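You operate a simulated robot arm through the tools that you are given. There is no shell and no other tool.

Carry out the task below with a simulated robot arm. There is one attempt and no reset: what you move stays moved.

TASK
Take the blue roller and put it on the green dish. Then open the upper blue drawer, take the gold bush from the inside of the upper blue drawer and put it on the orange lens and shut the drawer again. Then open the narrow drawer, put the tread gauge in the inside of the narrow drawer and shut the drawer again. Then take the black bush and put it on top of the brass roller. Then put the middle bush on the seat of the blue stool. Then pull the grey drawer open. The order counts.

It is judged by the outcome, as a careful person would: the job done as asked, and still so three seconds after it is handed in. It fails if anything else is knocked over, pushed out of place, dropped, spilled or broken.

THE ROBOT
A 5-joint arm with a three-finger gripper on a trunk, on a base that moves. Base frame: it is fixed to the floor where the robot stands at the start and does not move with it; the origin is under the middle of the robot, x ahead of it, y to its left, z up. Readings come in cm, degrees, newtons and seconds.
With the tool pointing down near the work surface it reaches from about 28 to 64 cm from the robot's upright axis, wherever it stands. Its first joint turns from -166.0 to 166.0 degrees. Places, roughly: black bush (4x4x3 cm) [30, 480, 90]; blue roller (4x4x3 cm) [-130, -200, 80]; brass roller (5x5x3 cm) [10, 470, 90]; gold bush (4x4x3 cm) [-110, -250, 60]; green dish (10x8x3 cm) [-110, -240, 80]; grey drawer [-390, 20, 70]; inside of the narrow drawer [930, 780, 60]; middle bush (5x5x5 cm) [-10, 500, 90]; narrow drawer [920, 770, 70]; orange lens (9x8x2 cm) [-120, -260, 80]; seat of the blue stool [-130, 570, 40]; tread gauge [950, 750, 100]; upper blue drawer [-120, -240, 60]. The tool tilts only in the upright plane through the base axis and itself; it spins freely about its own axis. Payload 1.37 kg.
Tool frame: the origin (TCP) lies between the finger pads and is the grasp point; the fingertips stand 1.6 cm ahead of it; z points along the fingers, y is the line along which they close. The gripper opens to 10.1 cm; its body begins 8.2 cm behind the TCP.
Orientation is told as [roll, pitch, yaw] about the base's x, y, z axes, in that order, counted from this pose: with the fingers straight down and closing along the base's y, the tool's x points along the base's -x, its y along +y and its z along -z.

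THE INTERFACE
- The arm moves only by the tool step_arm. Its argument "moves" is a list of rows, each a list of 7 numbers: the turn, a rotation vector about the tool's x, y, z in rad, then the shift along the tool's x, y, z in cm, then the gripper command, from -1 (shut) to 1 (fully open), values between in proportion. In form: [[ax, ay, az, dx, dy, dz, claw], ...]. A call has 1 to 20 rows; each row shifts and turns the commanded pose from where the row before left it, along the tool's axes as they then stand. Each row takes 0.2 s and may step no farther than 5 cm and 8.6 degrees from the row before; otherwise, or with a gripper value out of range, the whole call is refused. A pose out of reach is approached as far as the arm can. The call stops where the force on the tool passes 40 N (or 10 N more than at its start, if that is more) or the arm is blocked; 0.2 s more then pass. Each finger travels about 4.5 cm/s and halts on what it meets, pressing with about 26 N; the grip force reading is that of the motor and also rises with nothing between the fingers. The clock runs only during rows and for 0.2 s after the last one: add rows that do not move to give the fingers time. It gives the time, the measured TCP pose, the force on the tool (base axes), the opening and the grip force at its end, in the units of the frame above (readings bear some noise), with the torque about the TCP (base axes, N m) and any sound that the robot's microphone picked up.
- Cameras (640 x 400 px; columns grow to the right, rows downward): "scene" is now at [2.49, 17.07, 146.55]; the picture's right is [-0.06, -1.00, 0.00], its down [-0.65, 0.04, -0.76] and it looks along [0.76, -0.05, -0.65] (base axes); focal length 285 px, centre (320, 200). "wrist" rides on the gripper at [7.2, 2, -10.4] in the tool frame; the picture's right is [-0.26, 0.96, 0.00], its down [-0.76, -0.21, -0.62] and it looks along [-0.60, -0.16, 0.78] (tool axes); focal length 265 px, centre (320, 200). There is no depth. A picture from a camera that has moved, and an enlarged one, comes with that camera's place and axes in the base frame and with its lens.
- capture(camera): a new picture of that camera. No time passes.
- raise_lower(by): slides the trunk up (or, below 0, down) by that many cm; the arm and the scene camera ride with it, the base frame stays. It gives what a move gives, with no picture.
- steer(legs): drives the robot by 1 to 6 legs, each [ahead, left, turn to the left] in cm, cm and degrees, along the robot's own axes; the way and the turn of a leg run together, so that a leg with both is an arc; at most 150 cm and 180 degrees a leg. The arm and the cameras ride along, it lands a little off, and it stops where it bumps. It gives what a move gives.
- aim_head(pan, tilt): turns the head with the scene camera to pan (to the left, within 155 degrees either way) and tilt (down, from -29 to 69), counted from straight ahead of the robot. It gives what a move gives.
- inspect(camera, box): a new picture of the part [left, top, right, bottom] of that camera's present view, enlarged. No time passes.
- job_done(): hands the job in; it is judged then, once.

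Places have to be worked out from the pictures, the camera data and where the tool is seen. Open the gripper and draw the arm clear of the work before you hand the job in, unless the task says otherwise.

The tools are called after "Request:" as a command line: name --pt "numbers of a row" for each row, then --argument value for the rest, lists and objects as JSON in quotes. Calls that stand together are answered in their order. step_arm: Moves the arm, as the interface text tells. Its arguments: {"type":"object","properties":{"moves":{"type":"array","items":{"type":"array","items":{"type":"number"}}}},"required":["moves"]} The other tools are called the same way: raise_lower (by) moves the trunk up or down; steer (legs) drives the base; aim_head (pan, tilt) turns the head that bears the scene camera; capture (camera) takes a picture; inspect (camera, box) takes an enlarged picture of a part of a camera's view; job_done () hands the job in.

At the start:

```text
time_s: 0.0
ee_pos: [42.09, -11.03, 111.62]
orientation: [0.0, 0.0, 0.1]
ft_force: [-0.5, 0.3, -0.1]
torque: [-0.03, 0.01, -0.01]
grip_width: 10.06
finger_force: 0.1
trunk travel left (down, up): [-40.0, 19.0]
robot x, y, heading: [-0.07, -0.37, -0.1]
head pan, tilt (commanded): [-3.5, 40.5]
```

scene: 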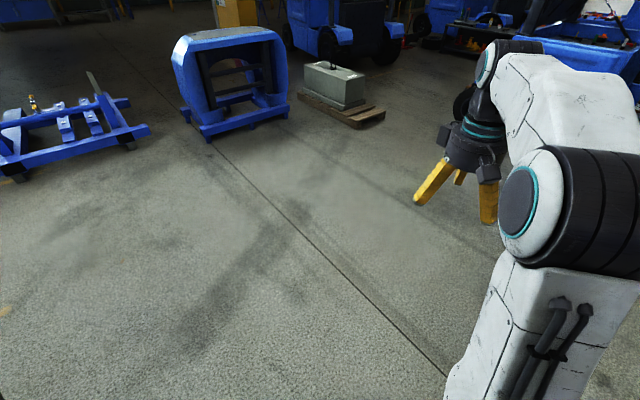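
wrist: 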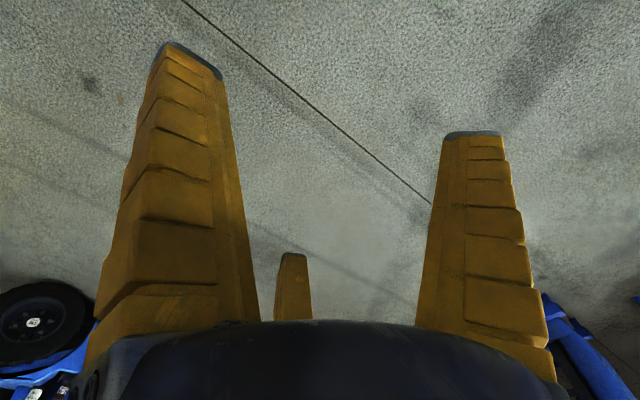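

I begin by looking towards the first work site, which lies behind and to the right of the robot (about -119 degrees). I turn the head that way.

Request:
aim_head --pan -118 --tilt 20

```text
time_s: 1.9
ee_pos: [42.03, -11.17, 111.6]
orientation: [0.0, 0.0, 0.0]
ft_force: [-0.2, -0.6, -0.1]
torque: [-0.03, -0.02, 0.0]
grip_width: 10.07
finger_force: 0.1
trunk travel left (down, up): [-40.0, 19.0]
robot x, y, heading: [0.03, -0.11, 0.1]
head pan, tilt (commanded): [-118.0, 20.0]
```

The head is turned; I take a picture of the first work site.

Request:
capture --camera "scene"

```text
taken
camera scene: at [-10.33, 9.37, 149.76], right [-0.88, 0.47, 0.0], down [0.16, 0.3, -0.94], along [-0.44, -0.83, -0.34], focal length 285 px, centre (320, 200)
```

scene: 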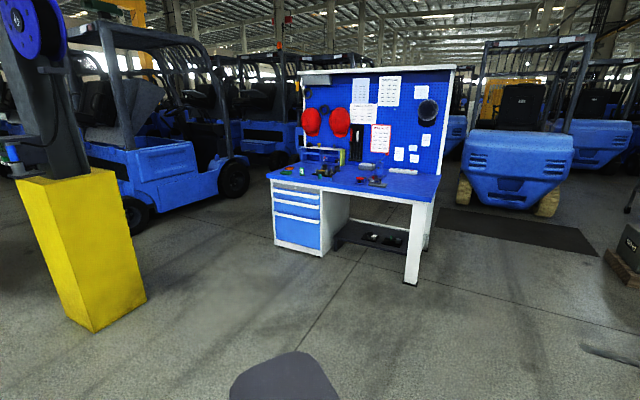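

A blue workbench with a drawer stack is in view about 2.5 m away. I enlarge it to identify the objects.

Request:
inspect --camera "scene" --box '[260, 130, 460, 255]'

Request:
inspect --camera "scene" --box '[265, 145, 425, 245]'

```text
3.20 times, centred on (360, 192) of scene
camera zoom: at [-10.33, 9.37, 149.76], right [-0.88, 0.47, 0.0], down [0.16, 0.3, -0.94], along [-0.44, -0.83, -0.34], focal length 911 px, centre (192, 224)
```

zoom: 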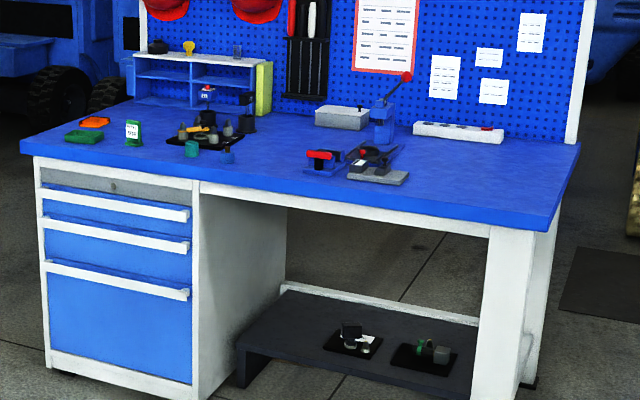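

```text
4.00 times, centred on (345, 195) of scene
camera zoom: at [-10.33, 9.37, 149.76], right [-0.88, 0.47, 0.0], down [0.16, 0.3, -0.94], along [-0.44, -0.83, -0.34], focal length 1139 px, centre (220, 220)
```

zoom: 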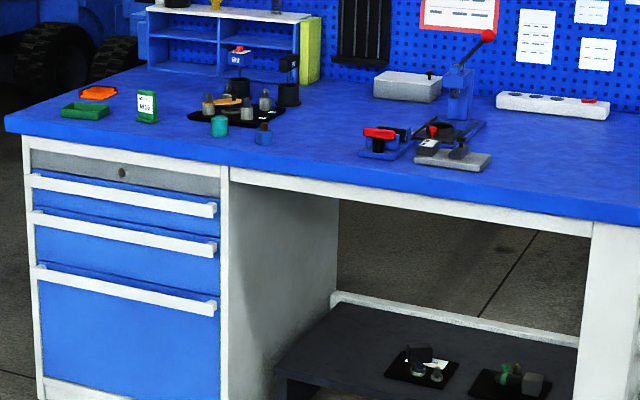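

The bench stands with its front edge running from about (-86,-240) to (-172,-122), so the robot must face heading about -144°. I turn there and drive diagonally towards a spot about 95 cm in front of the drawers, over the clear floor.

Request:
steer --legs '[[0, 0, -144], [58, 62, 0], [58, 62, 0]]'

Request:
aim_head --pan 0 --tilt 35

Request:
capture --camera "scene"

```text
time_s: 16.4
ee_pos: [-59.61, -183.36, 111.7]
orientation: [0.0, 0.1, -143.8]
ft_force: [0.0, 0.8, 0.6]
torque: [0.02, 0.05, 0.0]
grip_width: 10.07
finger_force: 0.0
trunk travel left (down, up): [-40.0, 19.0]
robot x, y, heading: [-19.11, -167.38, -143.9]
head pan, tilt (commanded): [-118.0, 20.0]
```

```text
time_s: 18.4
ee_pos: [-59.58, -183.46, 111.6]
orientation: [0.0, 0.0, -143.9]
ft_force: [-0.1, -0.7, -0.7]
torque: [0.03, -0.01, -0.03]
grip_width: 10.06
finger_force: 0.1
trunk travel left (down, up): [-40.0, 19.0]
robot x, y, heading: [-18.92, -167.67, -144.1]
head pan, tilt (commanded): [0.0, 35.0]
```

```text
taken
camera scene: at [-10.96, -183.29, 147.37], right [-0.59, 0.81, 0.0], down [0.46, 0.34, -0.82], along [-0.66, -0.48, -0.57], focal length 285 px, centre (320, 200)
```

scene: 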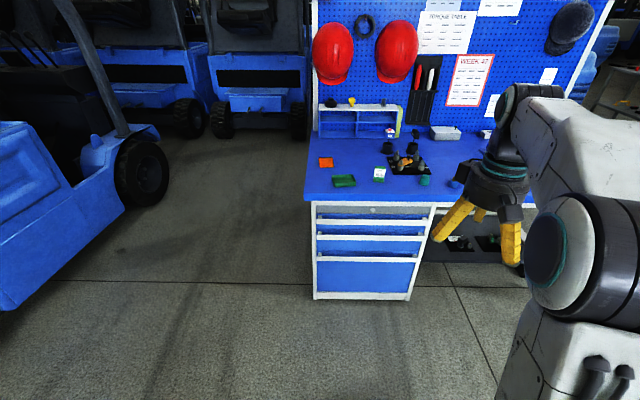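

The drawers and small objects are now in view ahead; I enlarge this region for detailed localisation.

Request:
inspect --camera "scene" --box '[300, 90, 460, 190]'

Request:
inspect --camera "scene" --box '[296, 180, 456, 305]'

Request:
capture --camera "wrist"

```text
4.00 times, centred on (380, 140) of scene
camera zoom: at [-10.96, -183.29, 147.37], right [-0.59, 0.81, 0.0], down [0.46, 0.34, -0.82], along [-0.66, -0.48, -0.57], focal length 1139 px, centre (80, 440)
```

zoom: 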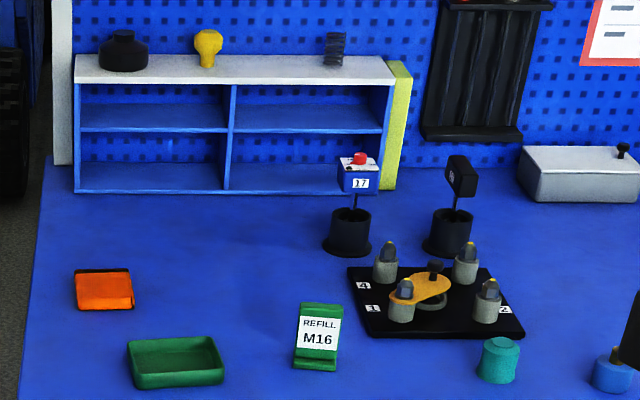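

```text
3.20 times, centred on (376, 242) of scene
camera zoom: at [-10.96, -183.29, 147.37], right [-0.59, 0.81, 0.0], down [0.46, 0.34, -0.82], along [-0.66, -0.48, -0.57], focal length 911 px, centre (141, 64)
```

zoom: 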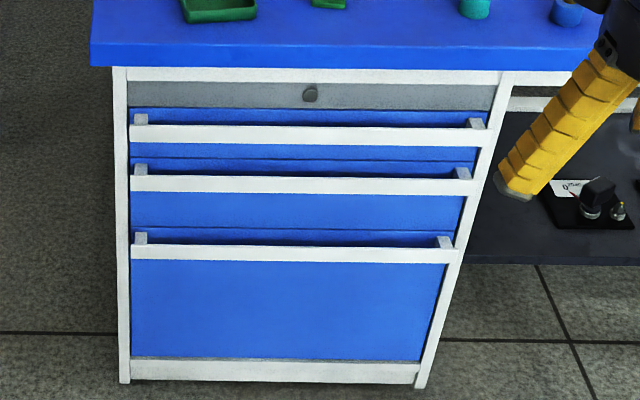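

```text
taken
camera wrist: at [-52.65, -180.59, 121.98], right [0.35, -0.94, 0.0], down [-0.73, -0.28, 0.62], along [-0.58, -0.22, -0.78], focal length 265 px, centre (320, 200)
```

wrist: 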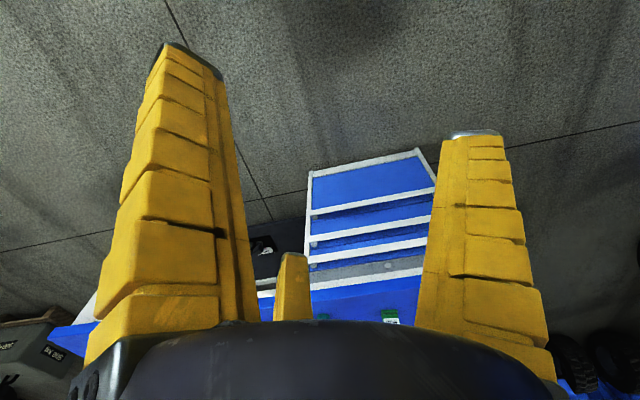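

The bar handles stand off the drawer faces, and the blue roller, green dish and orange lens are visible on the bench. I look steeply down to learn the size of the robot's own base.

Request:
aim_head --pan 0 --tilt 69

Request:
capture --camera "scene"

Request:
aim_head --pan -60 --tilt 65

Request:
capture --camera "scene"

```text
time_s: 19.4
ee_pos: [-59.53, -183.28, 111.51]
orientation: [0.0, -0.1, -143.9]
ft_force: [-0.3, 0.6, 0.1]
torque: [0.02, -0.01, -0.04]
grip_width: 10.07
finger_force: 0.0
trunk travel left (down, up): [-40.0, 19.0]
robot x, y, heading: [-19.1, -167.48, -143.7]
head pan, tilt (commanded): [0.0, 68.8]
```

```text
taken
camera scene: at [-8.37, -181.41, 143.01], right [-0.59, 0.81, 0.0], down [0.75, 0.55, -0.36], along [-0.29, -0.21, -0.93], focal length 285 px, centre (320, 200)
```

scene: 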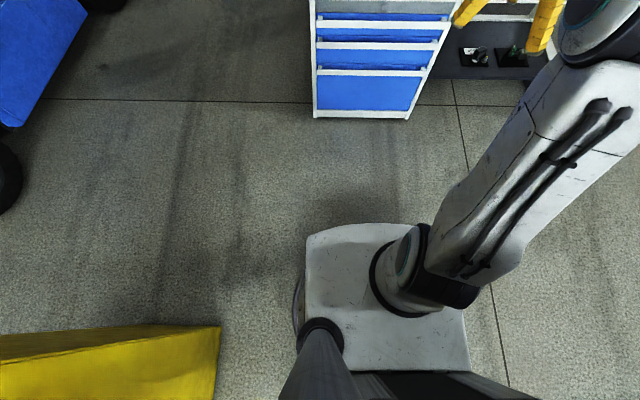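

```text
time_s: 20.7
ee_pos: [-59.58, -183.33, 111.65]
orientation: [0.1, 0.1, -143.8]
ft_force: [0.6, -1.0, -0.6]
torque: [0.02, -0.01, 0.02]
grip_width: 10.08
finger_force: 0.1
trunk travel left (down, up): [-40.0, 19.0]
robot x, y, heading: [-19.45, -167.81, -143.7]
head pan, tilt (commanded): [-60.0, 65.0]
```

```text
taken
camera scene: at [-9.39, -175.65, 143.39], right [0.4, 0.91, 0.0], down [0.83, -0.37, -0.42], along [-0.39, 0.17, -0.91], focal length 285 px, centre (320, 200)
```

scene: 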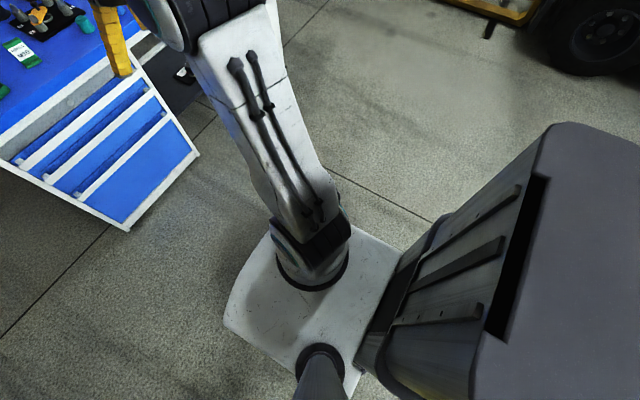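

The arm sits on a white carriage plate reaching about 20 cm ahead of the axis, but the floor base is hidden below it. I spin the tool half a turn so that the wrist camera looks back at the base.

Request:
step_arm --pt "0 0 0.15 0 0 0 1" --pt "0 0 0.15 0 0 0 1" --pt "0 0 0.15 0 0 0 1" --pt "0 0 0.15 0 0 0 1" --pt "0 0 0.15 0 0 0 1" --pt "0 0 0.15 0 0 0 1" --pt "0 0 0.15 0 0 0 1" --pt "0 0 0.15 0 0 0 1" --pt "0 0 0.15 0 0 0 1" --pt "0 0 0.15 0 0 0 1" --pt "0 0 0.15 0 0 0 1" --pt "0 0 0.15 0 0 0 1" --pt "0 0 0.15 0 0 0 1" --pt "0 0 0.15 0 0 0 1" --pt "0 0 0.15 0 0 0 1" --pt "0 0 0.15 0 0 0 1" --pt "0 0 0.15 0 0 0 1" --pt "0 0 0.15 0 0 0 1" --pt "0 0 0.15 0 0 0 1" --pt "0 0 0.15 0 0 0 1"

Request:
capture --camera "wrist"

```text
time_s: 24.9
ee_pos: [-59.7, -183.38, 111.58]
orientation: [0.0, 0.0, 44.1]
ft_force: [0.2, -0.9, 0.1]
torque: [0.01, 0.01, -0.01]
grip_width: 10.09
finger_force: 0.1
trunk travel left (down, up): [-40.0, 19.0]
robot x, y, heading: [-19.07, -167.33, -143.9]
head pan, tilt (commanded): [-60.0, 65.0]
```

```text
taken
camera wrist: at [-66.21, -186.87, 121.97], right [-0.48, 0.88, 0.0], down [0.69, 0.38, 0.62], along [0.54, 0.3, -0.78], focal length 265 px, centre (320, 200)
```

wrist: 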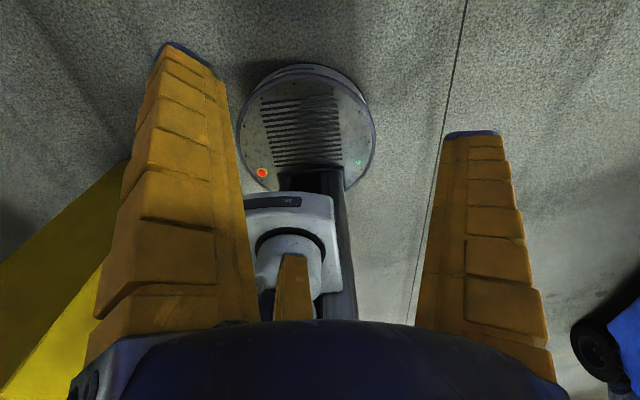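

The floor base is a low disk of about 29 cm radius, centred on the axis, so I can stand about 40 cm from the bench edge. I spin the tool back, then drive to a spot between the roller and the dish.

Request:
step_arm --pt "0 0 -0.15 0 0 0 1" --pt "0 0 -0.15 0 0 0 1" --pt "0 0 -0.15 0 0 0 1" --pt "0 0 -0.15 0 0 0 1" --pt "0 0 -0.15 0 0 0 1" --pt "0 0 -0.15 0 0 0 1" --pt "0 0 -0.15 0 0 0 1" --pt "0 0 -0.15 0 0 0 1" --pt "0 0 -0.15 0 0 0 1" --pt "0 0 -0.15 0 0 0 1" --pt "0 0 -0.15 0 0 0 1" --pt "0 0 -0.15 0 0 0 1" --pt "0 0 -0.15 0 0 0 1" --pt "0 0 -0.15 0 0 0 1" --pt "0 0 -0.15 0 0 0 1" --pt "0 0 -0.15 0 0 0 1" --pt "0 0 -0.15 0 0 0 1" --pt "0 0 -0.15 0 0 0 1" --pt "0 0 -0.15 0 0 0 1" --pt "0 0 -0.15 0 0 0 1"

Request:
raise_lower --by 10

Request:
steer --legs '[[60, -16, 0]]'

Request:
aim_head --pan 0 --tilt 55

Request:
capture --camera "scene"

Request:
capture --camera "wrist"

```text
time_s: 29.1
ee_pos: [-59.67, -183.33, 111.47]
orientation: [0.0, -0.1, -143.7]
ft_force: [0.2, -1.6, 0.3]
torque: [0.01, 0.02, 0.01]
grip_width: 10.06
finger_force: 0.1
trunk travel left (down, up): [-40.0, 19.0]
robot x, y, heading: [-19.18, -167.87, -143.9]
head pan, tilt (commanded): [-60.0, 65.0]
```

```text
time_s: 30.4
ee_pos: [-59.6, -183.32, 121.45]
orientation: [0.0, 0.0, -143.8]
ft_force: [-0.2, 1.2, 0.5]
torque: [0.01, 0.02, 0.04]
grip_width: 10.05
finger_force: 0.2
trunk travel left (down, up): [-50.0, 9.0]
robot x, y, heading: [-19.09, -167.45, -143.7]
head pan, tilt (commanded): [-60.0, 65.0]
```

```text
time_s: 33.9
ee_pos: [-118.17, -207.02, 121.56]
orientation: [0.0, -0.1, -143.4]
ft_force: [0.6, -0.7, -1.0]
torque: [0.04, 0.01, -0.02]
grip_width: 10.07
finger_force: 0.0
trunk travel left (down, up): [-50.0, 9.0]
robot x, y, heading: [-77.44, -190.77, -143.6]
head pan, tilt (commanded): [-60.0, 65.0]
```

```text
time_s: 35.2
ee_pos: [-118.2, -206.97, 121.54]
orientation: [0.0, 0.0, -143.4]
ft_force: [-0.3, -0.1, -0.1]
torque: [0.02, 0.02, 0.02]
grip_width: 10.08
finger_force: 0.1
trunk travel left (down, up): [-50.0, 9.0]
robot x, y, heading: [-77.75, -190.71, -143.4]
head pan, tilt (commanded): [0.0, 55.0]
```

```text
taken
camera scene: at [-68.23, -205.61, 154.55], right [-0.6, 0.8, 0.0], down [0.66, 0.49, -0.57], along [-0.46, -0.34, -0.82], focal length 285 px, centre (320, 200)
```

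scene: 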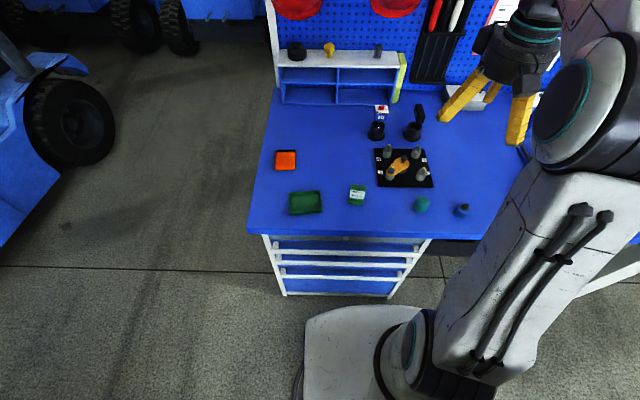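

```text
taken
camera wrist: at [-111.28, -204.21, 131.98], right [0.36, -0.93, 0.0], down [-0.73, -0.28, 0.62], along [-0.58, -0.23, -0.78], focal length 265 px, centre (320, 200)
```

wrist: 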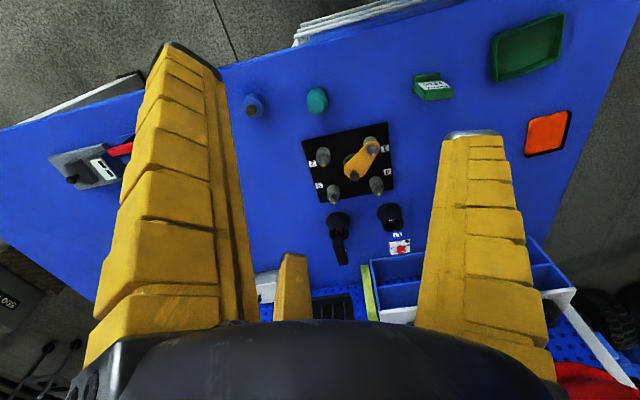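

Both cameras now see the roller, the dish and the lens well. I enlarge both views to measure them.

Request:
inspect --camera "wrist" --box '[230, 60, 390, 160]'

Request:
inspect --camera "wrist" --box '[400, 0, 640, 160]'

Request:
inspect --camera "scene" --box '[340, 120, 500, 245]'

Request:
inspect --camera "scene" --box '[240, 120, 400, 245]'

```text
4.00 times, centred on (310, 110) of wrist
camera zoom: at [-111.28, -204.21, 131.98], right [0.36, -0.93, 0.0], down [-0.73, -0.28, 0.62], along [-0.58, -0.23, -0.78], focal length 1062 px, centre (360, 560)
```

zoom: 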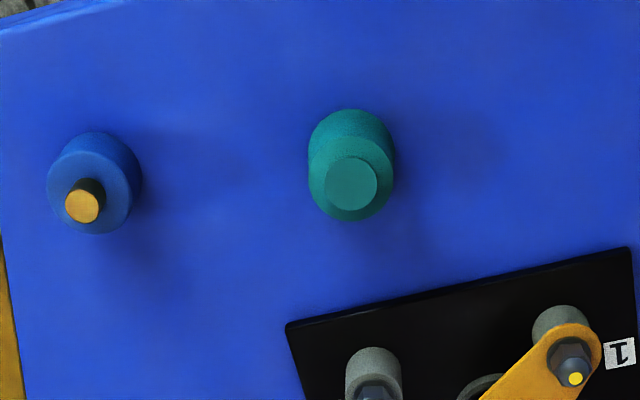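

```text
2.50 times, centred on (520, 80) of wrist
camera zoom: at [-111.28, -204.21, 131.98], right [0.36, -0.93, 0.0], down [-0.73, -0.28, 0.62], along [-0.58, -0.23, -0.78], focal length 664 px, centre (-180, 500)
```

zoom: 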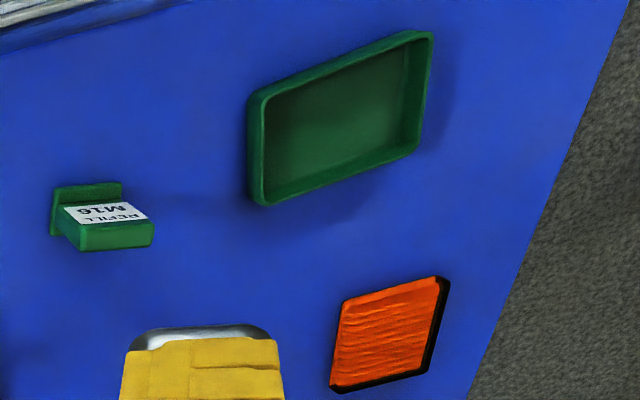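

```text
3.20 times, centred on (420, 182) of scene
camera zoom: at [-68.23, -205.61, 154.55], right [-0.6, 0.8, 0.0], down [0.66, 0.49, -0.57], along [-0.46, -0.34, -0.82], focal length 911 px, centre (0, 256)
```

zoom: 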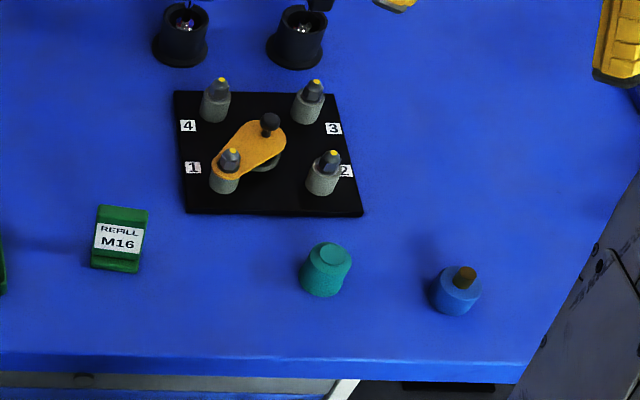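

```text
3.20 times, centred on (320, 182) of scene
camera zoom: at [-68.23, -205.61, 154.55], right [-0.6, 0.8, 0.0], down [0.66, 0.49, -0.57], along [-0.46, -0.34, -0.82], focal length 911 px, centre (320, 256)
```

zoom: 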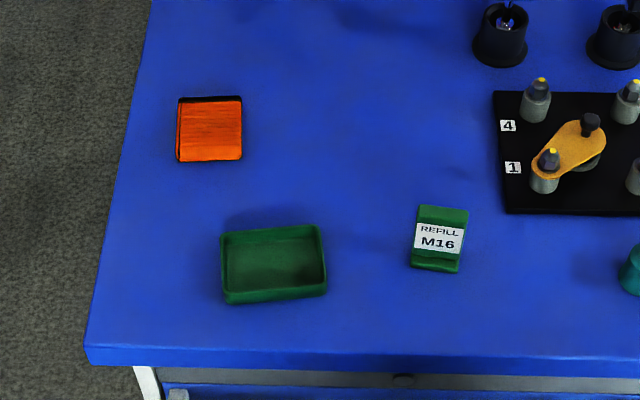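

Triangulating both views gives the table top at about z 80.5, the roller axis at (-132, -198.8), the dish centre at (-105.5, -238.8) and the lens at (-115.6, -255.2). I move the tool over the roller and descend partway with the gripper partly closed, to see how the fingers move.

Request:
step_arm --pt "0 0 0 -1.55 -3.7 0 0.4" --pt "0 0 0 -1.55 -3.7 0 0.4" --pt "0 0 0 -1.55 -3.7 0 0.4" --pt "0 0 0 -1.54 -3.71 0 0.4" --pt "0 0 0 0 0 5 0.4" --pt "0 0 0 0 0 5 0.4" --pt "0 0 0 0 0 5 0.4" --pt "0 0 0 0 0 5 0.4" --pt "0 0 0 0 0 4 0.4"

Request:
capture --camera "wrist"

Request:
capture --camera "scene"

```text
time_s: 37.2
ee_pos: [-132.17, -198.71, 97.41]
orientation: [0.0, 0.0, -143.5]
ft_force: [-0.2, 0.0, -1.0]
torque: [-0.01, 0.0, -0.03]
grip_width: 7.36
finger_force: 2.3
trunk travel left (down, up): [-50.0, 9.0]
robot x, y, heading: [-77.55, -190.98, -143.5]
head pan, tilt (commanded): [0.0, 55.0]
```

```text
taken
camera wrist: at [-125.29, -195.98, 107.91], right [0.36, -0.93, 0.0], down [-0.73, -0.28, 0.62], along [-0.58, -0.23, -0.78], focal length 265 px, centre (320, 200)
```

wrist: 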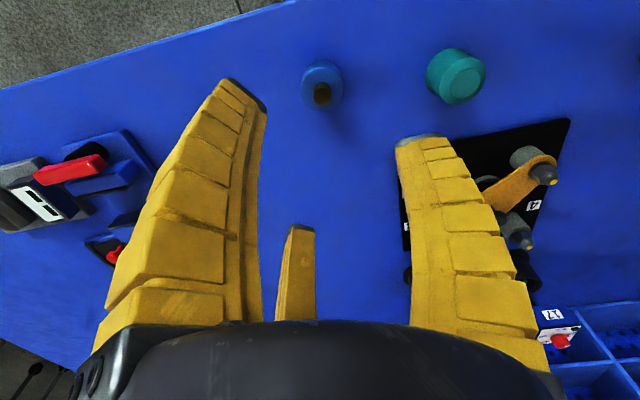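

```text
taken
camera scene: at [-68.3, -205.62, 154.56], right [-0.6, 0.8, 0.0], down [0.66, 0.49, -0.57], along [-0.46, -0.34, -0.82], focal length 285 px, centre (320, 200)
```

scene: 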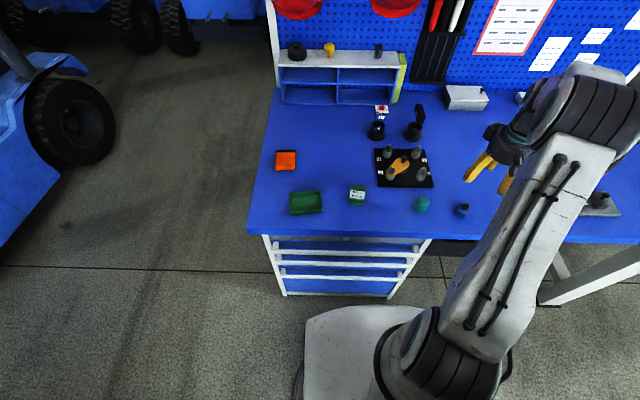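

The roller shows where expected below the tool. I enlarge the wrist view to refine its position before descending.

Request:
inspect --camera "wrist" --box '[260, 30, 420, 130]'

```text
4.00 times, centred on (340, 80) of wrist
camera zoom: at [-125.29, -195.98, 107.91], right [0.36, -0.93, 0.0], down [-0.73, -0.28, 0.62], along [-0.58, -0.23, -0.78], focal length 1062 px, centre (240, 680)
```

zoom: 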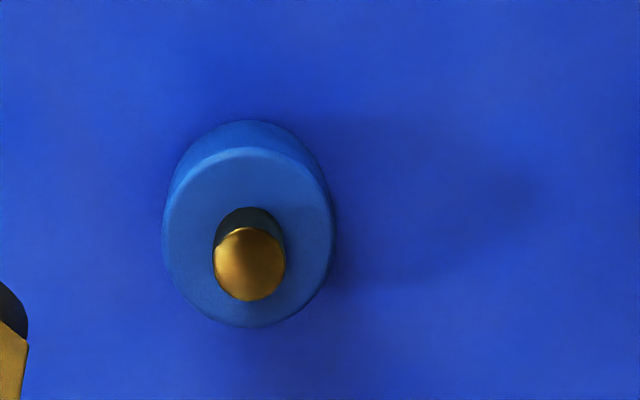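

Refined, the roller axis is at about (-131.85, -198.85), within 0.4 cm of the tool. I correct that and descend to about z 83.

Request:
step_arm --pt "0 0 0 0.17 0.3 4 0.4" --pt "0 0 0 0 0 4 0.4" --pt "0 0 0 0 0 3 0.4" --pt "0 0 0 0 0 2 0.4" --pt "0 0 0 0 0 1.2 0.4" --pt "0 0 0 0 0 0 0.4"

Request:
capture --camera "wrist"

Request:
inspect --camera "scene" --box '[420, 130, 580, 230]'

```text
time_s: 38.6
ee_pos: [-131.8, -198.88, 83.39]
orientation: [0.0, 0.0, -143.4]
ft_force: [0.5, 0.6, 0.0]
torque: [0.01, 0.03, -0.03]
grip_width: 7.36
finger_force: 2.2
trunk travel left (down, up): [-50.0, 9.0]
robot x, y, heading: [-77.91, -191.13, -143.6]
head pan, tilt (commanded): [0.0, 55.0]
```

```text
taken
camera wrist: at [-124.91, -196.09, 93.72], right [0.36, -0.93, 0.0], down [-0.73, -0.28, 0.62], along [-0.58, -0.23, -0.78], focal length 265 px, centre (320, 200)
```

wrist: 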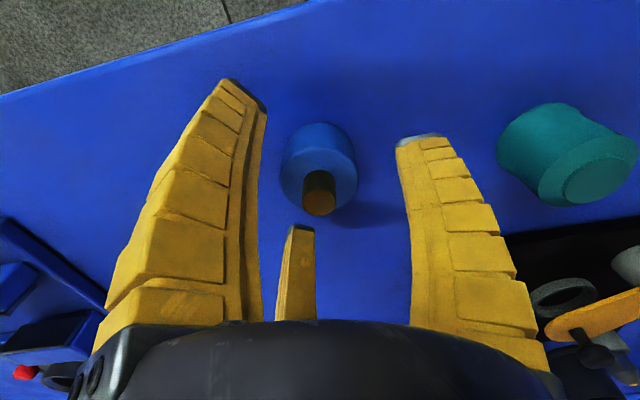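

```text
4.00 times, centred on (500, 180) of scene
camera zoom: at [-68.24, -205.61, 154.55], right [-0.6, 0.8, 0.0], down [0.66, 0.49, -0.57], along [-0.46, -0.34, -0.82], focal length 1139 px, centre (-400, 280)
```

zoom: 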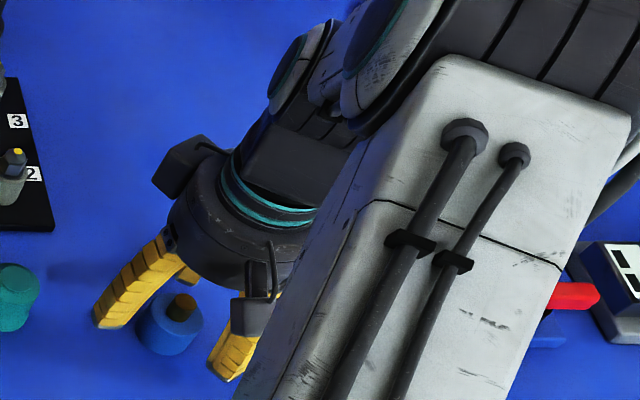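

The roller sits exactly under the grasp point (predicted pixel (319,166), seen about (320,165)). I lower a little more in small steps, then check the force.

Request:
step_arm --pt "0 0 0 0 0 0.4 0.4" --pt "0 0 0 0 0 0.3 0.4" --pt "0 0 0 0 0 0 0.4"

```text
time_s: 39.4
ee_pos: [-131.81, -199.0, 82.63]
orientation: [0.0, -0.1, -143.4]
ft_force: [-0.5, -0.7, 0.8]
torque: [-0.02, 0.05, -0.02]
grip_width: 7.33
finger_force: 2.2
trunk travel left (down, up): [-50.0, 9.0]
robot x, y, heading: [-77.65, -190.97, -143.4]
head pan, tilt (commanded): [0.0, 55.0]
```

There is no contact with the table yet. I close the fingers on the roller.

Request:
step_arm --pt "0 0 0 0 0 0 0" --pt "0 0 0 0 0 0 -0.3" --pt "0 0 0 0 0 0 -1" --pt "0 0 0 0 0 0 -1" --pt "0 0 0 0 0 0 -1" --pt "0 0 0 0 0 0 -1"

Request:
capture --camera "wrist"

```text
time_s: 40.8
ee_pos: [-131.78, -198.87, 82.67]
orientation: [-0.1, -0.1, -143.5]
ft_force: [0.1, 0.2, 8.9]
torque: [-0.07, -0.05, 0.0]
grip_width: 3.44
finger_force: 26.2
trunk travel left (down, up): [-50.0, 9.0]
robot x, y, heading: [-77.67, -190.97, -143.4]
head pan, tilt (commanded): [0.0, 55.0]
```

```text
taken
camera wrist: at [-124.84, -196.13, 93.13], right [0.36, -0.93, 0.0], down [-0.73, -0.28, 0.62], along [-0.58, -0.23, -0.78], focal length 265 px, centre (320, 200)
```

wrist: 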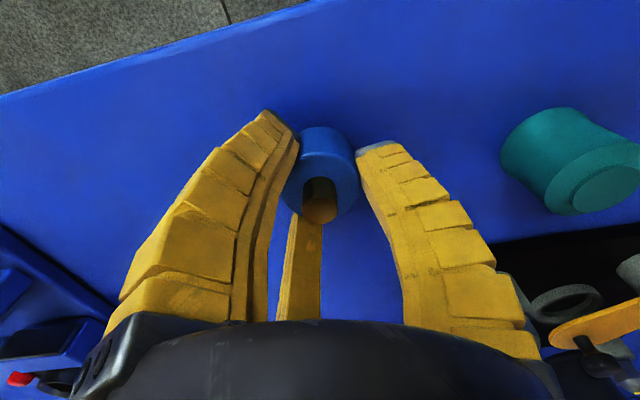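

The fingers hold the roller (26 N, 3.4 cm). I lift it a few centimetres and check the grip.

Request:
step_arm --pt "0 0 0 0 0 -0.5 -1" --pt "0 0 0 0 0 -1 -1" --pt "0 0 0 0 0 -2 -1" --pt "0 0 0 0 0 -4 -1" --pt "0 0 0 0 0 -4 -1"

Request:
capture --camera "wrist"

Request:
inspect --camera "scene" --box '[420, 130, 580, 230]'

```text
time_s: 42.0
ee_pos: [-131.9, -199.07, 94.28]
orientation: [0.0, 0.0, -143.4]
ft_force: [1.4, -0.7, -0.7]
torque: [-0.01, 0.04, 0.0]
grip_width: 3.27
finger_force: 25.5
trunk travel left (down, up): [-50.0, 9.0]
robot x, y, heading: [-77.71, -190.84, -143.3]
head pan, tilt (commanded): [0.0, 55.0]
```

```text
taken
camera wrist: at [-124.91, -196.15, 104.69], right [0.36, -0.93, 0.0], down [-0.73, -0.28, 0.62], along [-0.58, -0.23, -0.78], focal length 265 px, centre (320, 200)
```

wrist: 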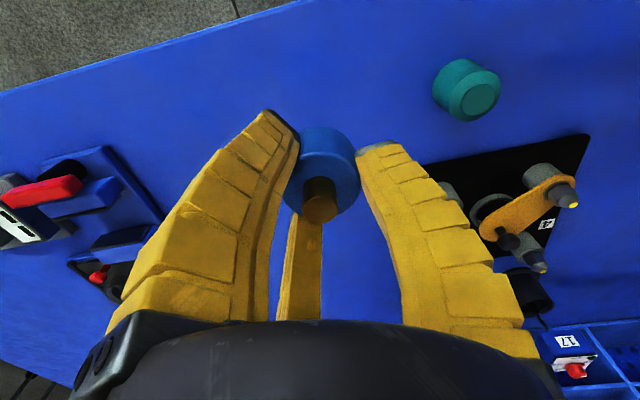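

```text
4.00 times, centred on (500, 180) of scene
camera zoom: at [-68.19, -205.61, 154.54], right [-0.6, 0.8, 0.0], down [0.66, 0.49, -0.57], along [-0.46, -0.34, -0.82], focal length 1139 px, centre (-400, 280)
```

zoom: 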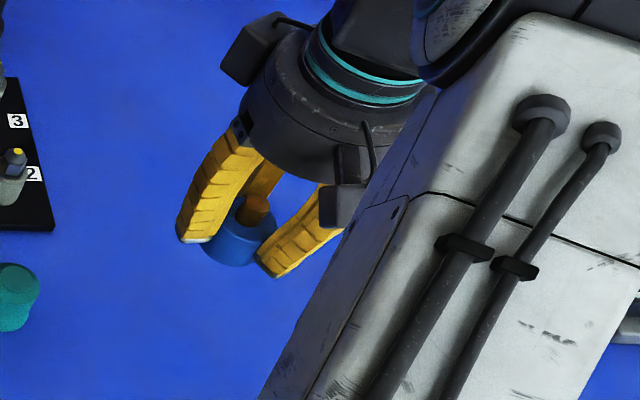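

The roller is held firmly. The dish's long axis points along about -48.5°, so I spin the tool 85° to fit the fingers inside the rim, and carry the roller above the dish at about z 98.

Request:
step_arm --pt "0 0 0.1485 0 0 -0.4 -1" --pt "0 0 0.1485 0 0 -0.4 -1" --pt "0 0 0.1485 0 0 -0.4 -1" --pt "0 0 0.1485 0 0 -0.4 -1" --pt "0 0 0.1485 0 0 -0.4 -1" --pt "0 0 0.1485 0 0 -0.4 -1" --pt "0 0 0.1485 0 0 -0.4 -1" --pt "0 0 0.1485 0 0 -0.4 -1" --pt "0 0 0.1485 0 0 -0.4 -1" --pt "0 0 0.1485 0 0 -0.4 -1" --pt "0 0 0 4.706 0.612 0 -1" --pt "0 0 0 4.706 0.612 0 -1" --pt "0 0 0 4.706 0.612 0 -1" --pt "0 0 0 4.706 0.612 0 -1" --pt "0 0 0 4.706 0.612 0 -1" --pt "0 0 0 4.706 0.612 0 -1" --pt "0 0 0 4.706 0.612 0 -1" --pt "0 0 0 4.706 0.612 0 -1" --pt "0 0 0 4.706 0.612 0 -1" --pt "0 0 0 4.706 0.612 0 -1"

Request:
capture --camera "wrist"

Request:
capture --camera "scene"

```text
time_s: 46.2
ee_pos: [-105.26, -238.66, 97.95]
orientation: [0.0, -0.1, 131.4]
ft_force: [-1.2, 0.7, -0.5]
torque: [0.0, 0.01, 0.03]
grip_width: 3.28
finger_force: 25.8
trunk travel left (down, up): [-50.0, 9.0]
robot x, y, heading: [-77.89, -191.0, -143.3]
head pan, tilt (commanded): [0.0, 55.0]
```

```text
taken
camera wrist: at [-101.96, -245.25, 108.35], right [-0.9, -0.44, 0.0], down [-0.35, 0.7, 0.62], along [-0.27, 0.56, -0.78], focal length 265 px, centre (320, 200)
```

wrist: 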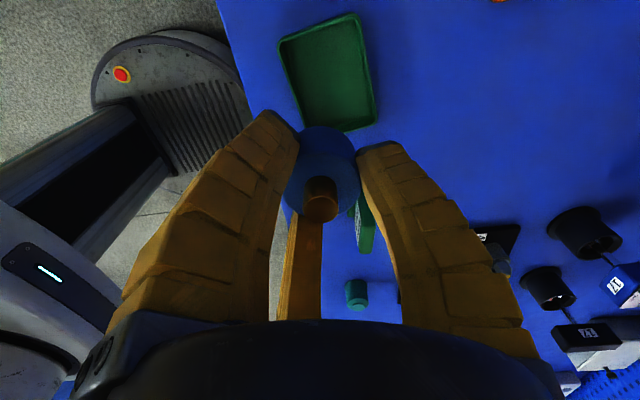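

```text
taken
camera scene: at [-68.19, -205.71, 154.53], right [-0.6, 0.8, 0.0], down [0.66, 0.49, -0.57], along [-0.46, -0.34, -0.82], focal length 285 px, centre (320, 200)
```

scene: 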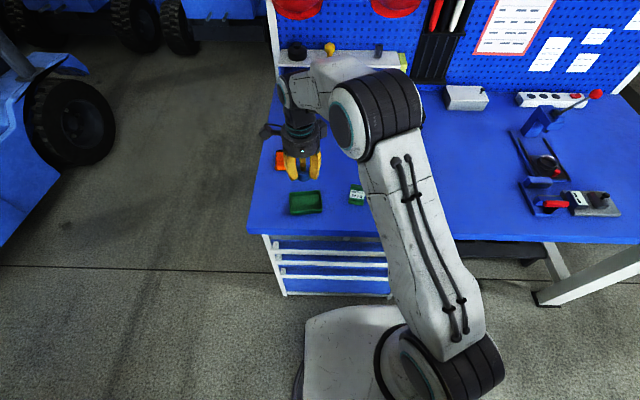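

The roller hangs just beside the dish centre. I enlarge the wrist view to fix the dish position more precisely before lowering.

Request:
inspect --camera "wrist" --box '[240, 0, 440, 125]'

Request:
inspect --camera "scene" --box '[240, 120, 400, 220]'

```text
3.20 times, centred on (340, 62) of wrist
camera zoom: at [-101.96, -245.25, 108.35], right [-0.9, -0.44, 0.0], down [-0.35, 0.7, 0.62], along [-0.27, 0.56, -0.78], focal length 849 px, centre (256, 640)
```

zoom: 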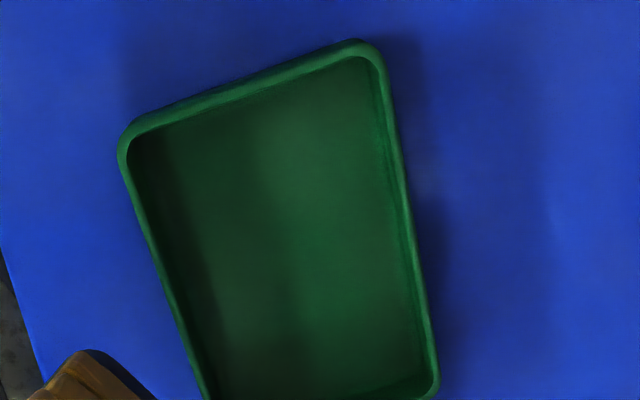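

```text
4.00 times, centred on (320, 170) of scene
camera zoom: at [-68.19, -205.71, 154.53], right [-0.6, 0.8, 0.0], down [0.66, 0.49, -0.57], along [-0.46, -0.34, -0.82], focal length 1139 px, centre (320, 320)
```

zoom: 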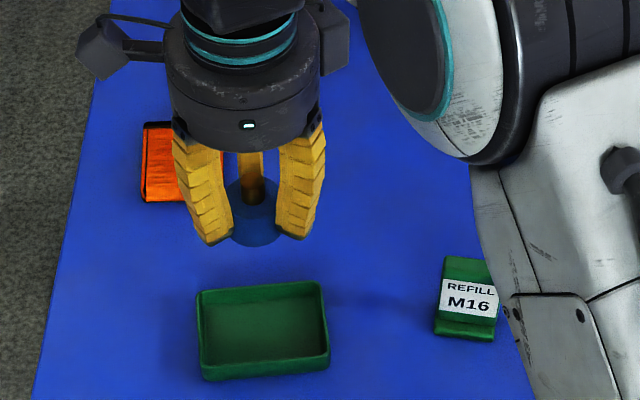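

The dish centre comes out at about (-105.9, -239.4). I correct by half a centimetre and lower to about z 86 for a check.

Request:
step_arm --pt "0 0 0 0.15 0.45 3 -1" --pt "0 0 0 0 0 4 -1" --pt "0 0 0 0 0 3 -1" --pt "0 0 0 0 0 1.5 -1" --pt "0 0 0 0 0 0 -1"

Request:
capture --camera "wrist"

Request:
inspect --camera "scene" --box '[260, 140, 380, 215]'

```text
time_s: 47.4
ee_pos: [-105.37, -238.81, 86.6]
orientation: [0.0, -0.1, 131.5]
ft_force: [0.6, 0.0, 0.2]
torque: [-0.01, -0.05, 0.01]
grip_width: 3.25
finger_force: 26.4
trunk travel left (down, up): [-50.0, 9.0]
robot x, y, heading: [-77.54, -191.1, -143.2]
head pan, tilt (commanded): [0.0, 55.0]
```

```text
taken
camera wrist: at [-102.1, -245.4, 97.03], right [-0.9, -0.44, 0.0], down [-0.35, 0.7, 0.62], along [-0.27, 0.56, -0.78], focal length 265 px, centre (320, 200)
```

wrist: 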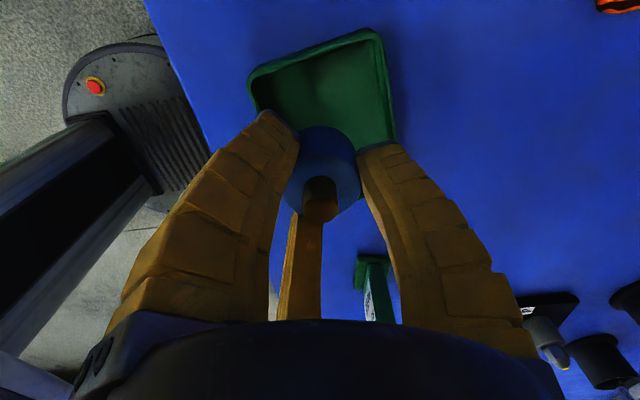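

```text
5.33 times, centred on (320, 178) of scene
camera zoom: at [-68.23, -205.63, 154.55], right [-0.6, 0.8, 0.0], down [0.66, 0.49, -0.57], along [-0.46, -0.34, -0.82], focal length 1519 px, centre (320, 320)
```

zoom: 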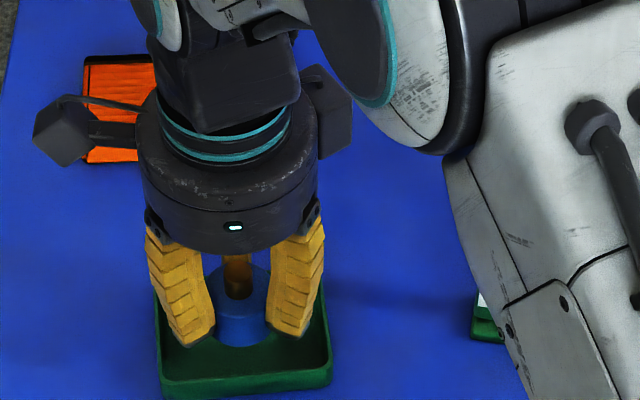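

The roller and fingers line up inside the dish outline. I shift 0.4 cm deeper and lower further in small steps, watching the force.

Request:
step_arm --pt "0 0 0 0 0.4 0.8 -1" --pt "0 0 0 0 0 0.8 -1" --pt "0 0 0 0 0 0.7 -1" --pt "0 0 0 0 0 0.3 -1" --pt "0 0 0 0 0 0 -1"

Request:
capture --camera "wrist"

Request:
inspect --camera "scene" --box '[260, 140, 380, 215]'

```text
time_s: 48.6
ee_pos: [-105.63, -239.05, 83.92]
orientation: [0.0, 0.0, 131.5]
ft_force: [0.2, -1.4, -0.7]
torque: [-0.01, -0.02, 0.01]
grip_width: 3.24
finger_force: 25.6
trunk travel left (down, up): [-50.0, 9.0]
robot x, y, heading: [-77.97, -190.7, -143.3]
head pan, tilt (commanded): [0.0, 55.0]
```

```text
taken
camera wrist: at [-102.34, -245.57, 94.43], right [-0.9, -0.44, 0.0], down [-0.35, 0.7, 0.62], along [-0.27, 0.56, -0.78], focal length 265 px, centre (320, 200)
```

wrist: 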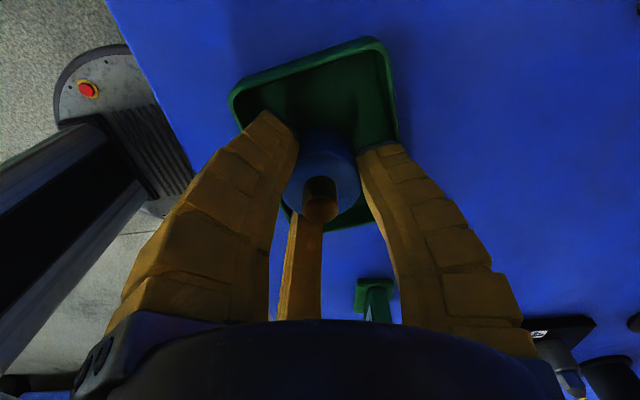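

```text
5.33 times, centred on (320, 178) of scene
camera zoom: at [-68.23, -205.63, 154.55], right [-0.6, 0.8, 0.0], down [0.66, 0.49, -0.57], along [-0.46, -0.34, -0.82], focal length 1519 px, centre (320, 320)
```

zoom: 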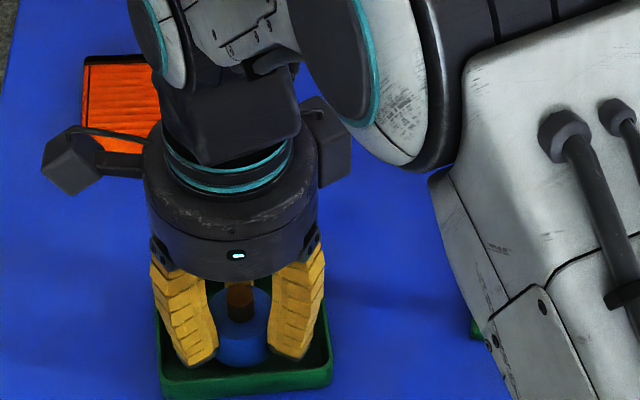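

Nothing touches yet. I lower in 0.2 cm steps and watch for the first contact of the roller with the dish floor.

Request:
step_arm --pt "0 0 0 0 0 0.25 -1" --pt "0 0 0 0 0 0.2 -1" --pt "0 0 0 0 0 0 -1"

Request:
step_arm --pt "0 0 0 0 0 0.15 -1" --pt "0 0 0 0 0 0 -1"

```text
time_s: 49.4
ee_pos: [-105.6, -238.91, 83.72]
orientation: [0.0, 0.0, 131.4]
ft_force: [0.0, -0.3, -0.8]
torque: [-0.03, 0.01, 0.0]
grip_width: 3.24
finger_force: 26.0
trunk travel left (down, up): [-50.0, 9.0]
robot x, y, heading: [-77.61, -190.74, -143.3]
head pan, tilt (commanded): [0.0, 55.0]
```

```text
time_s: 50.0
ee_pos: [-105.59, -238.96, 83.44]
orientation: [-0.1, 0.0, 131.5]
ft_force: [-0.6, -0.3, -0.5]
torque: [0.02, 0.01, -0.04]
grip_width: 3.26
finger_force: 26.1
trunk travel left (down, up): [-50.0, 9.0]
robot x, y, heading: [-77.98, -191.18, -143.6]
head pan, tilt (commanded): [0.0, 55.0]
```

Still no contact at z about 83.3; I continue by small steps.

Request:
step_arm --pt "0 0 0 0 0 0.15 -1" --pt "0 0 0 0 0 0 -1"

Request:
step_arm --pt "0 0 0 0 0 0.15 -1" --pt "0 0 0 0 0 0 -1"

Request:
step_arm --pt "0 0 0 0 0 0.15 -1" --pt "0 0 0 0 0 0 -1"

```text
time_s: 50.6
ee_pos: [-105.66, -239.0, 83.46]
orientation: [-0.1, 0.0, 131.4]
ft_force: [1.1, 0.6, -1.0]
torque: [0.0, 0.01, 0.01]
grip_width: 3.24
finger_force: 26.2
trunk travel left (down, up): [-50.0, 9.0]
robot x, y, heading: [-77.55, -190.92, -143.1]
head pan, tilt (commanded): [0.0, 55.0]
```

```text
time_s: 51.2
ee_pos: [-105.59, -239.03, 83.18]
orientation: [0.1, 0.1, 131.6]
ft_force: [0.4, 0.3, 1.7]
torque: [-0.04, 0.09, 0.02]
grip_width: 3.23
finger_force: 26.1
trunk travel left (down, up): [-50.0, 9.0]
robot x, y, heading: [-77.65, -190.74, -143.4]
head pan, tilt (commanded): [0.0, 55.0]
```

```text
time_s: 51.8
ee_pos: [-105.61, -238.99, 83.14]
orientation: [0.2, 0.1, 131.5]
ft_force: [-0.2, 1.2, 13.3]
torque: [-0.01, 0.16, 0.01]
grip_width: 3.28
finger_force: 26.6
trunk travel left (down, up): [-50.0, 9.0]
robot x, y, heading: [-77.34, -191.06, -143.3]
head pan, tilt (commanded): [0.0, 55.0]
```

Contact with the dish floor is made (13 N). I ease up by 0.1 cm and open the fingers slightly to release the roller.

Request:
step_arm --pt "0 0 0 0 0 -0.1 -1" --pt "0 0 0 0 0 0 -0.45" --pt "0 0 0 0 0 0 -0.35" --pt "0 0 0 0 0 0 -0.3" --pt "0 0 0 0 0 0 -0.3"

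Request:
capture --camera "wrist"

Request:
inspect --camera "scene" --box '[260, 140, 380, 215]'

```text
time_s: 53.0
ee_pos: [-105.55, -238.97, 82.97]
orientation: [-0.1, 0.0, 131.6]
ft_force: [0.8, 1.1, 2.0]
torque: [0.0, -0.01, 0.03]
grip_width: 3.94
finger_force: 5.8
trunk travel left (down, up): [-50.0, 9.0]
robot x, y, heading: [-77.66, -190.95, -143.4]
head pan, tilt (commanded): [0.0, 55.0]
```

```text
taken
camera wrist: at [-102.27, -245.55, 93.47], right [-0.9, -0.44, 0.0], down [-0.35, 0.7, 0.62], along [-0.27, 0.56, -0.78], focal length 265 px, centre (320, 200)
```

wrist: 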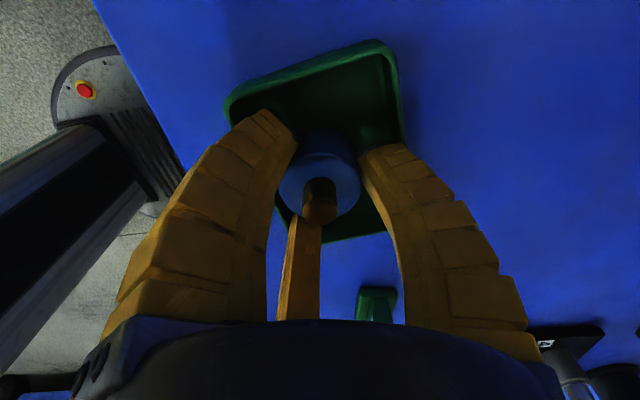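

```text
5.33 times, centred on (320, 178) of scene
camera zoom: at [-68.22, -205.62, 154.54], right [-0.6, 0.8, 0.0], down [0.66, 0.49, -0.57], along [-0.46, -0.34, -0.82], focal length 1519 px, centre (320, 320)
```

zoom: 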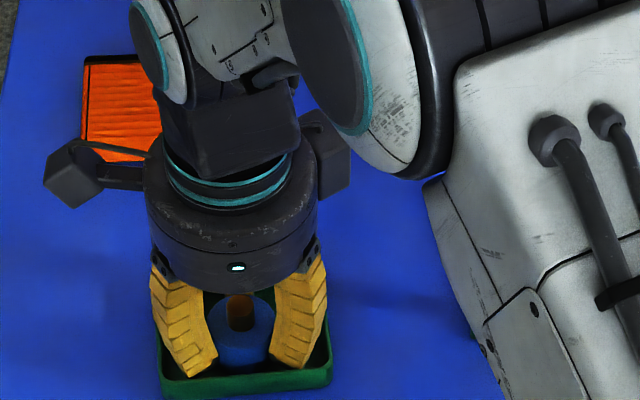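

The fingers are loosened to 3.9 cm and stay within the rim. I open a bit more and lift slowly.

Request:
step_arm --pt "0 0 0 0 0 0 -0.22" --pt "0 0 0 0 0 0 -0.22" --pt "0 0 0 0 0 -0.3 -0.22" --pt "0 0 0 0 0 -0.5 -0.22" --pt "0 0 0 0 0 -0.7 -0.22"

Request:
capture --camera "wrist"

```text
time_s: 54.2
ee_pos: [-105.59, -239.01, 84.72]
orientation: [0.0, -0.1, 131.5]
ft_force: [0.0, 0.0, 0.6]
torque: [0.0, -0.03, 0.01]
grip_width: 4.36
finger_force: 3.4
trunk travel left (down, up): [-50.0, 9.0]
robot x, y, heading: [-77.69, -190.66, -143.5]
head pan, tilt (commanded): [0.0, 55.0]
```

```text
taken
camera wrist: at [-102.33, -245.6, 95.0], right [-0.9, -0.44, 0.0], down [-0.35, 0.7, 0.62], along [-0.27, 0.56, -0.78], focal length 265 px, centre (320, 200)
```

wrist: 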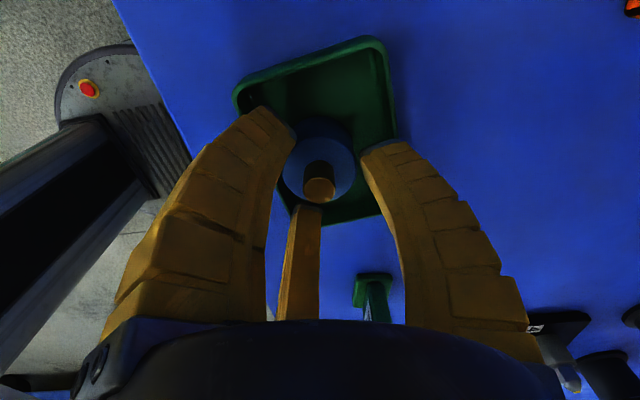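

The roller stays standing in the dish while the tool rises. I lift clear and check the result.

Request:
step_arm --pt "0 0 0 0 0 -2 -0.22" --pt "0 0 0 0 0 -4 -0.22" --pt "0 0 0 0 0 -5 0" --pt "0 0 0 0 0 -5 0.3" --pt "0 0 0 0 0 -5 0.5" --pt "0 0 0 0 0 -5 0.5" --pt "0 0 0 0 0 -5 0.5"

Request:
capture --camera "wrist"

Request:
inspect --camera "scene" --box '[240, 140, 400, 240]'

```text
time_s: 55.8
ee_pos: [-105.45, -239.01, 115.64]
orientation: [0.0, 0.0, 131.4]
ft_force: [-0.5, 0.7, 0.2]
torque: [0.04, 0.0, 0.03]
grip_width: 7.83
finger_force: 1.4
trunk travel left (down, up): [-50.0, 9.0]
robot x, y, heading: [-77.71, -190.98, -143.7]
head pan, tilt (commanded): [0.0, 55.0]
```

```text
taken
camera wrist: at [-102.19, -245.6, 126.01], right [-0.9, -0.44, 0.0], down [-0.35, 0.7, 0.62], along [-0.27, 0.56, -0.78], focal length 265 px, centre (320, 200)
```

wrist: 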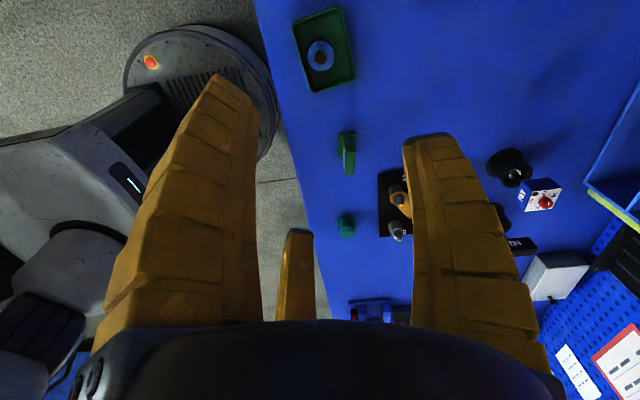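

```text
4.00 times, centred on (320, 190) of scene
camera zoom: at [-68.23, -205.62, 154.54], right [-0.6, 0.8, 0.0], down [0.66, 0.49, -0.57], along [-0.46, -0.34, -0.82], focal length 1139 px, centre (320, 240)
```

zoom: 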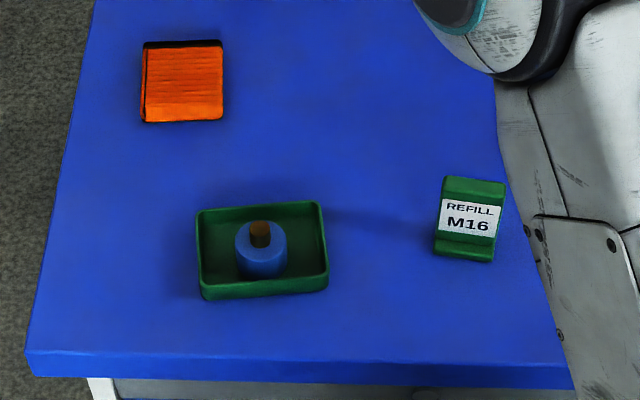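

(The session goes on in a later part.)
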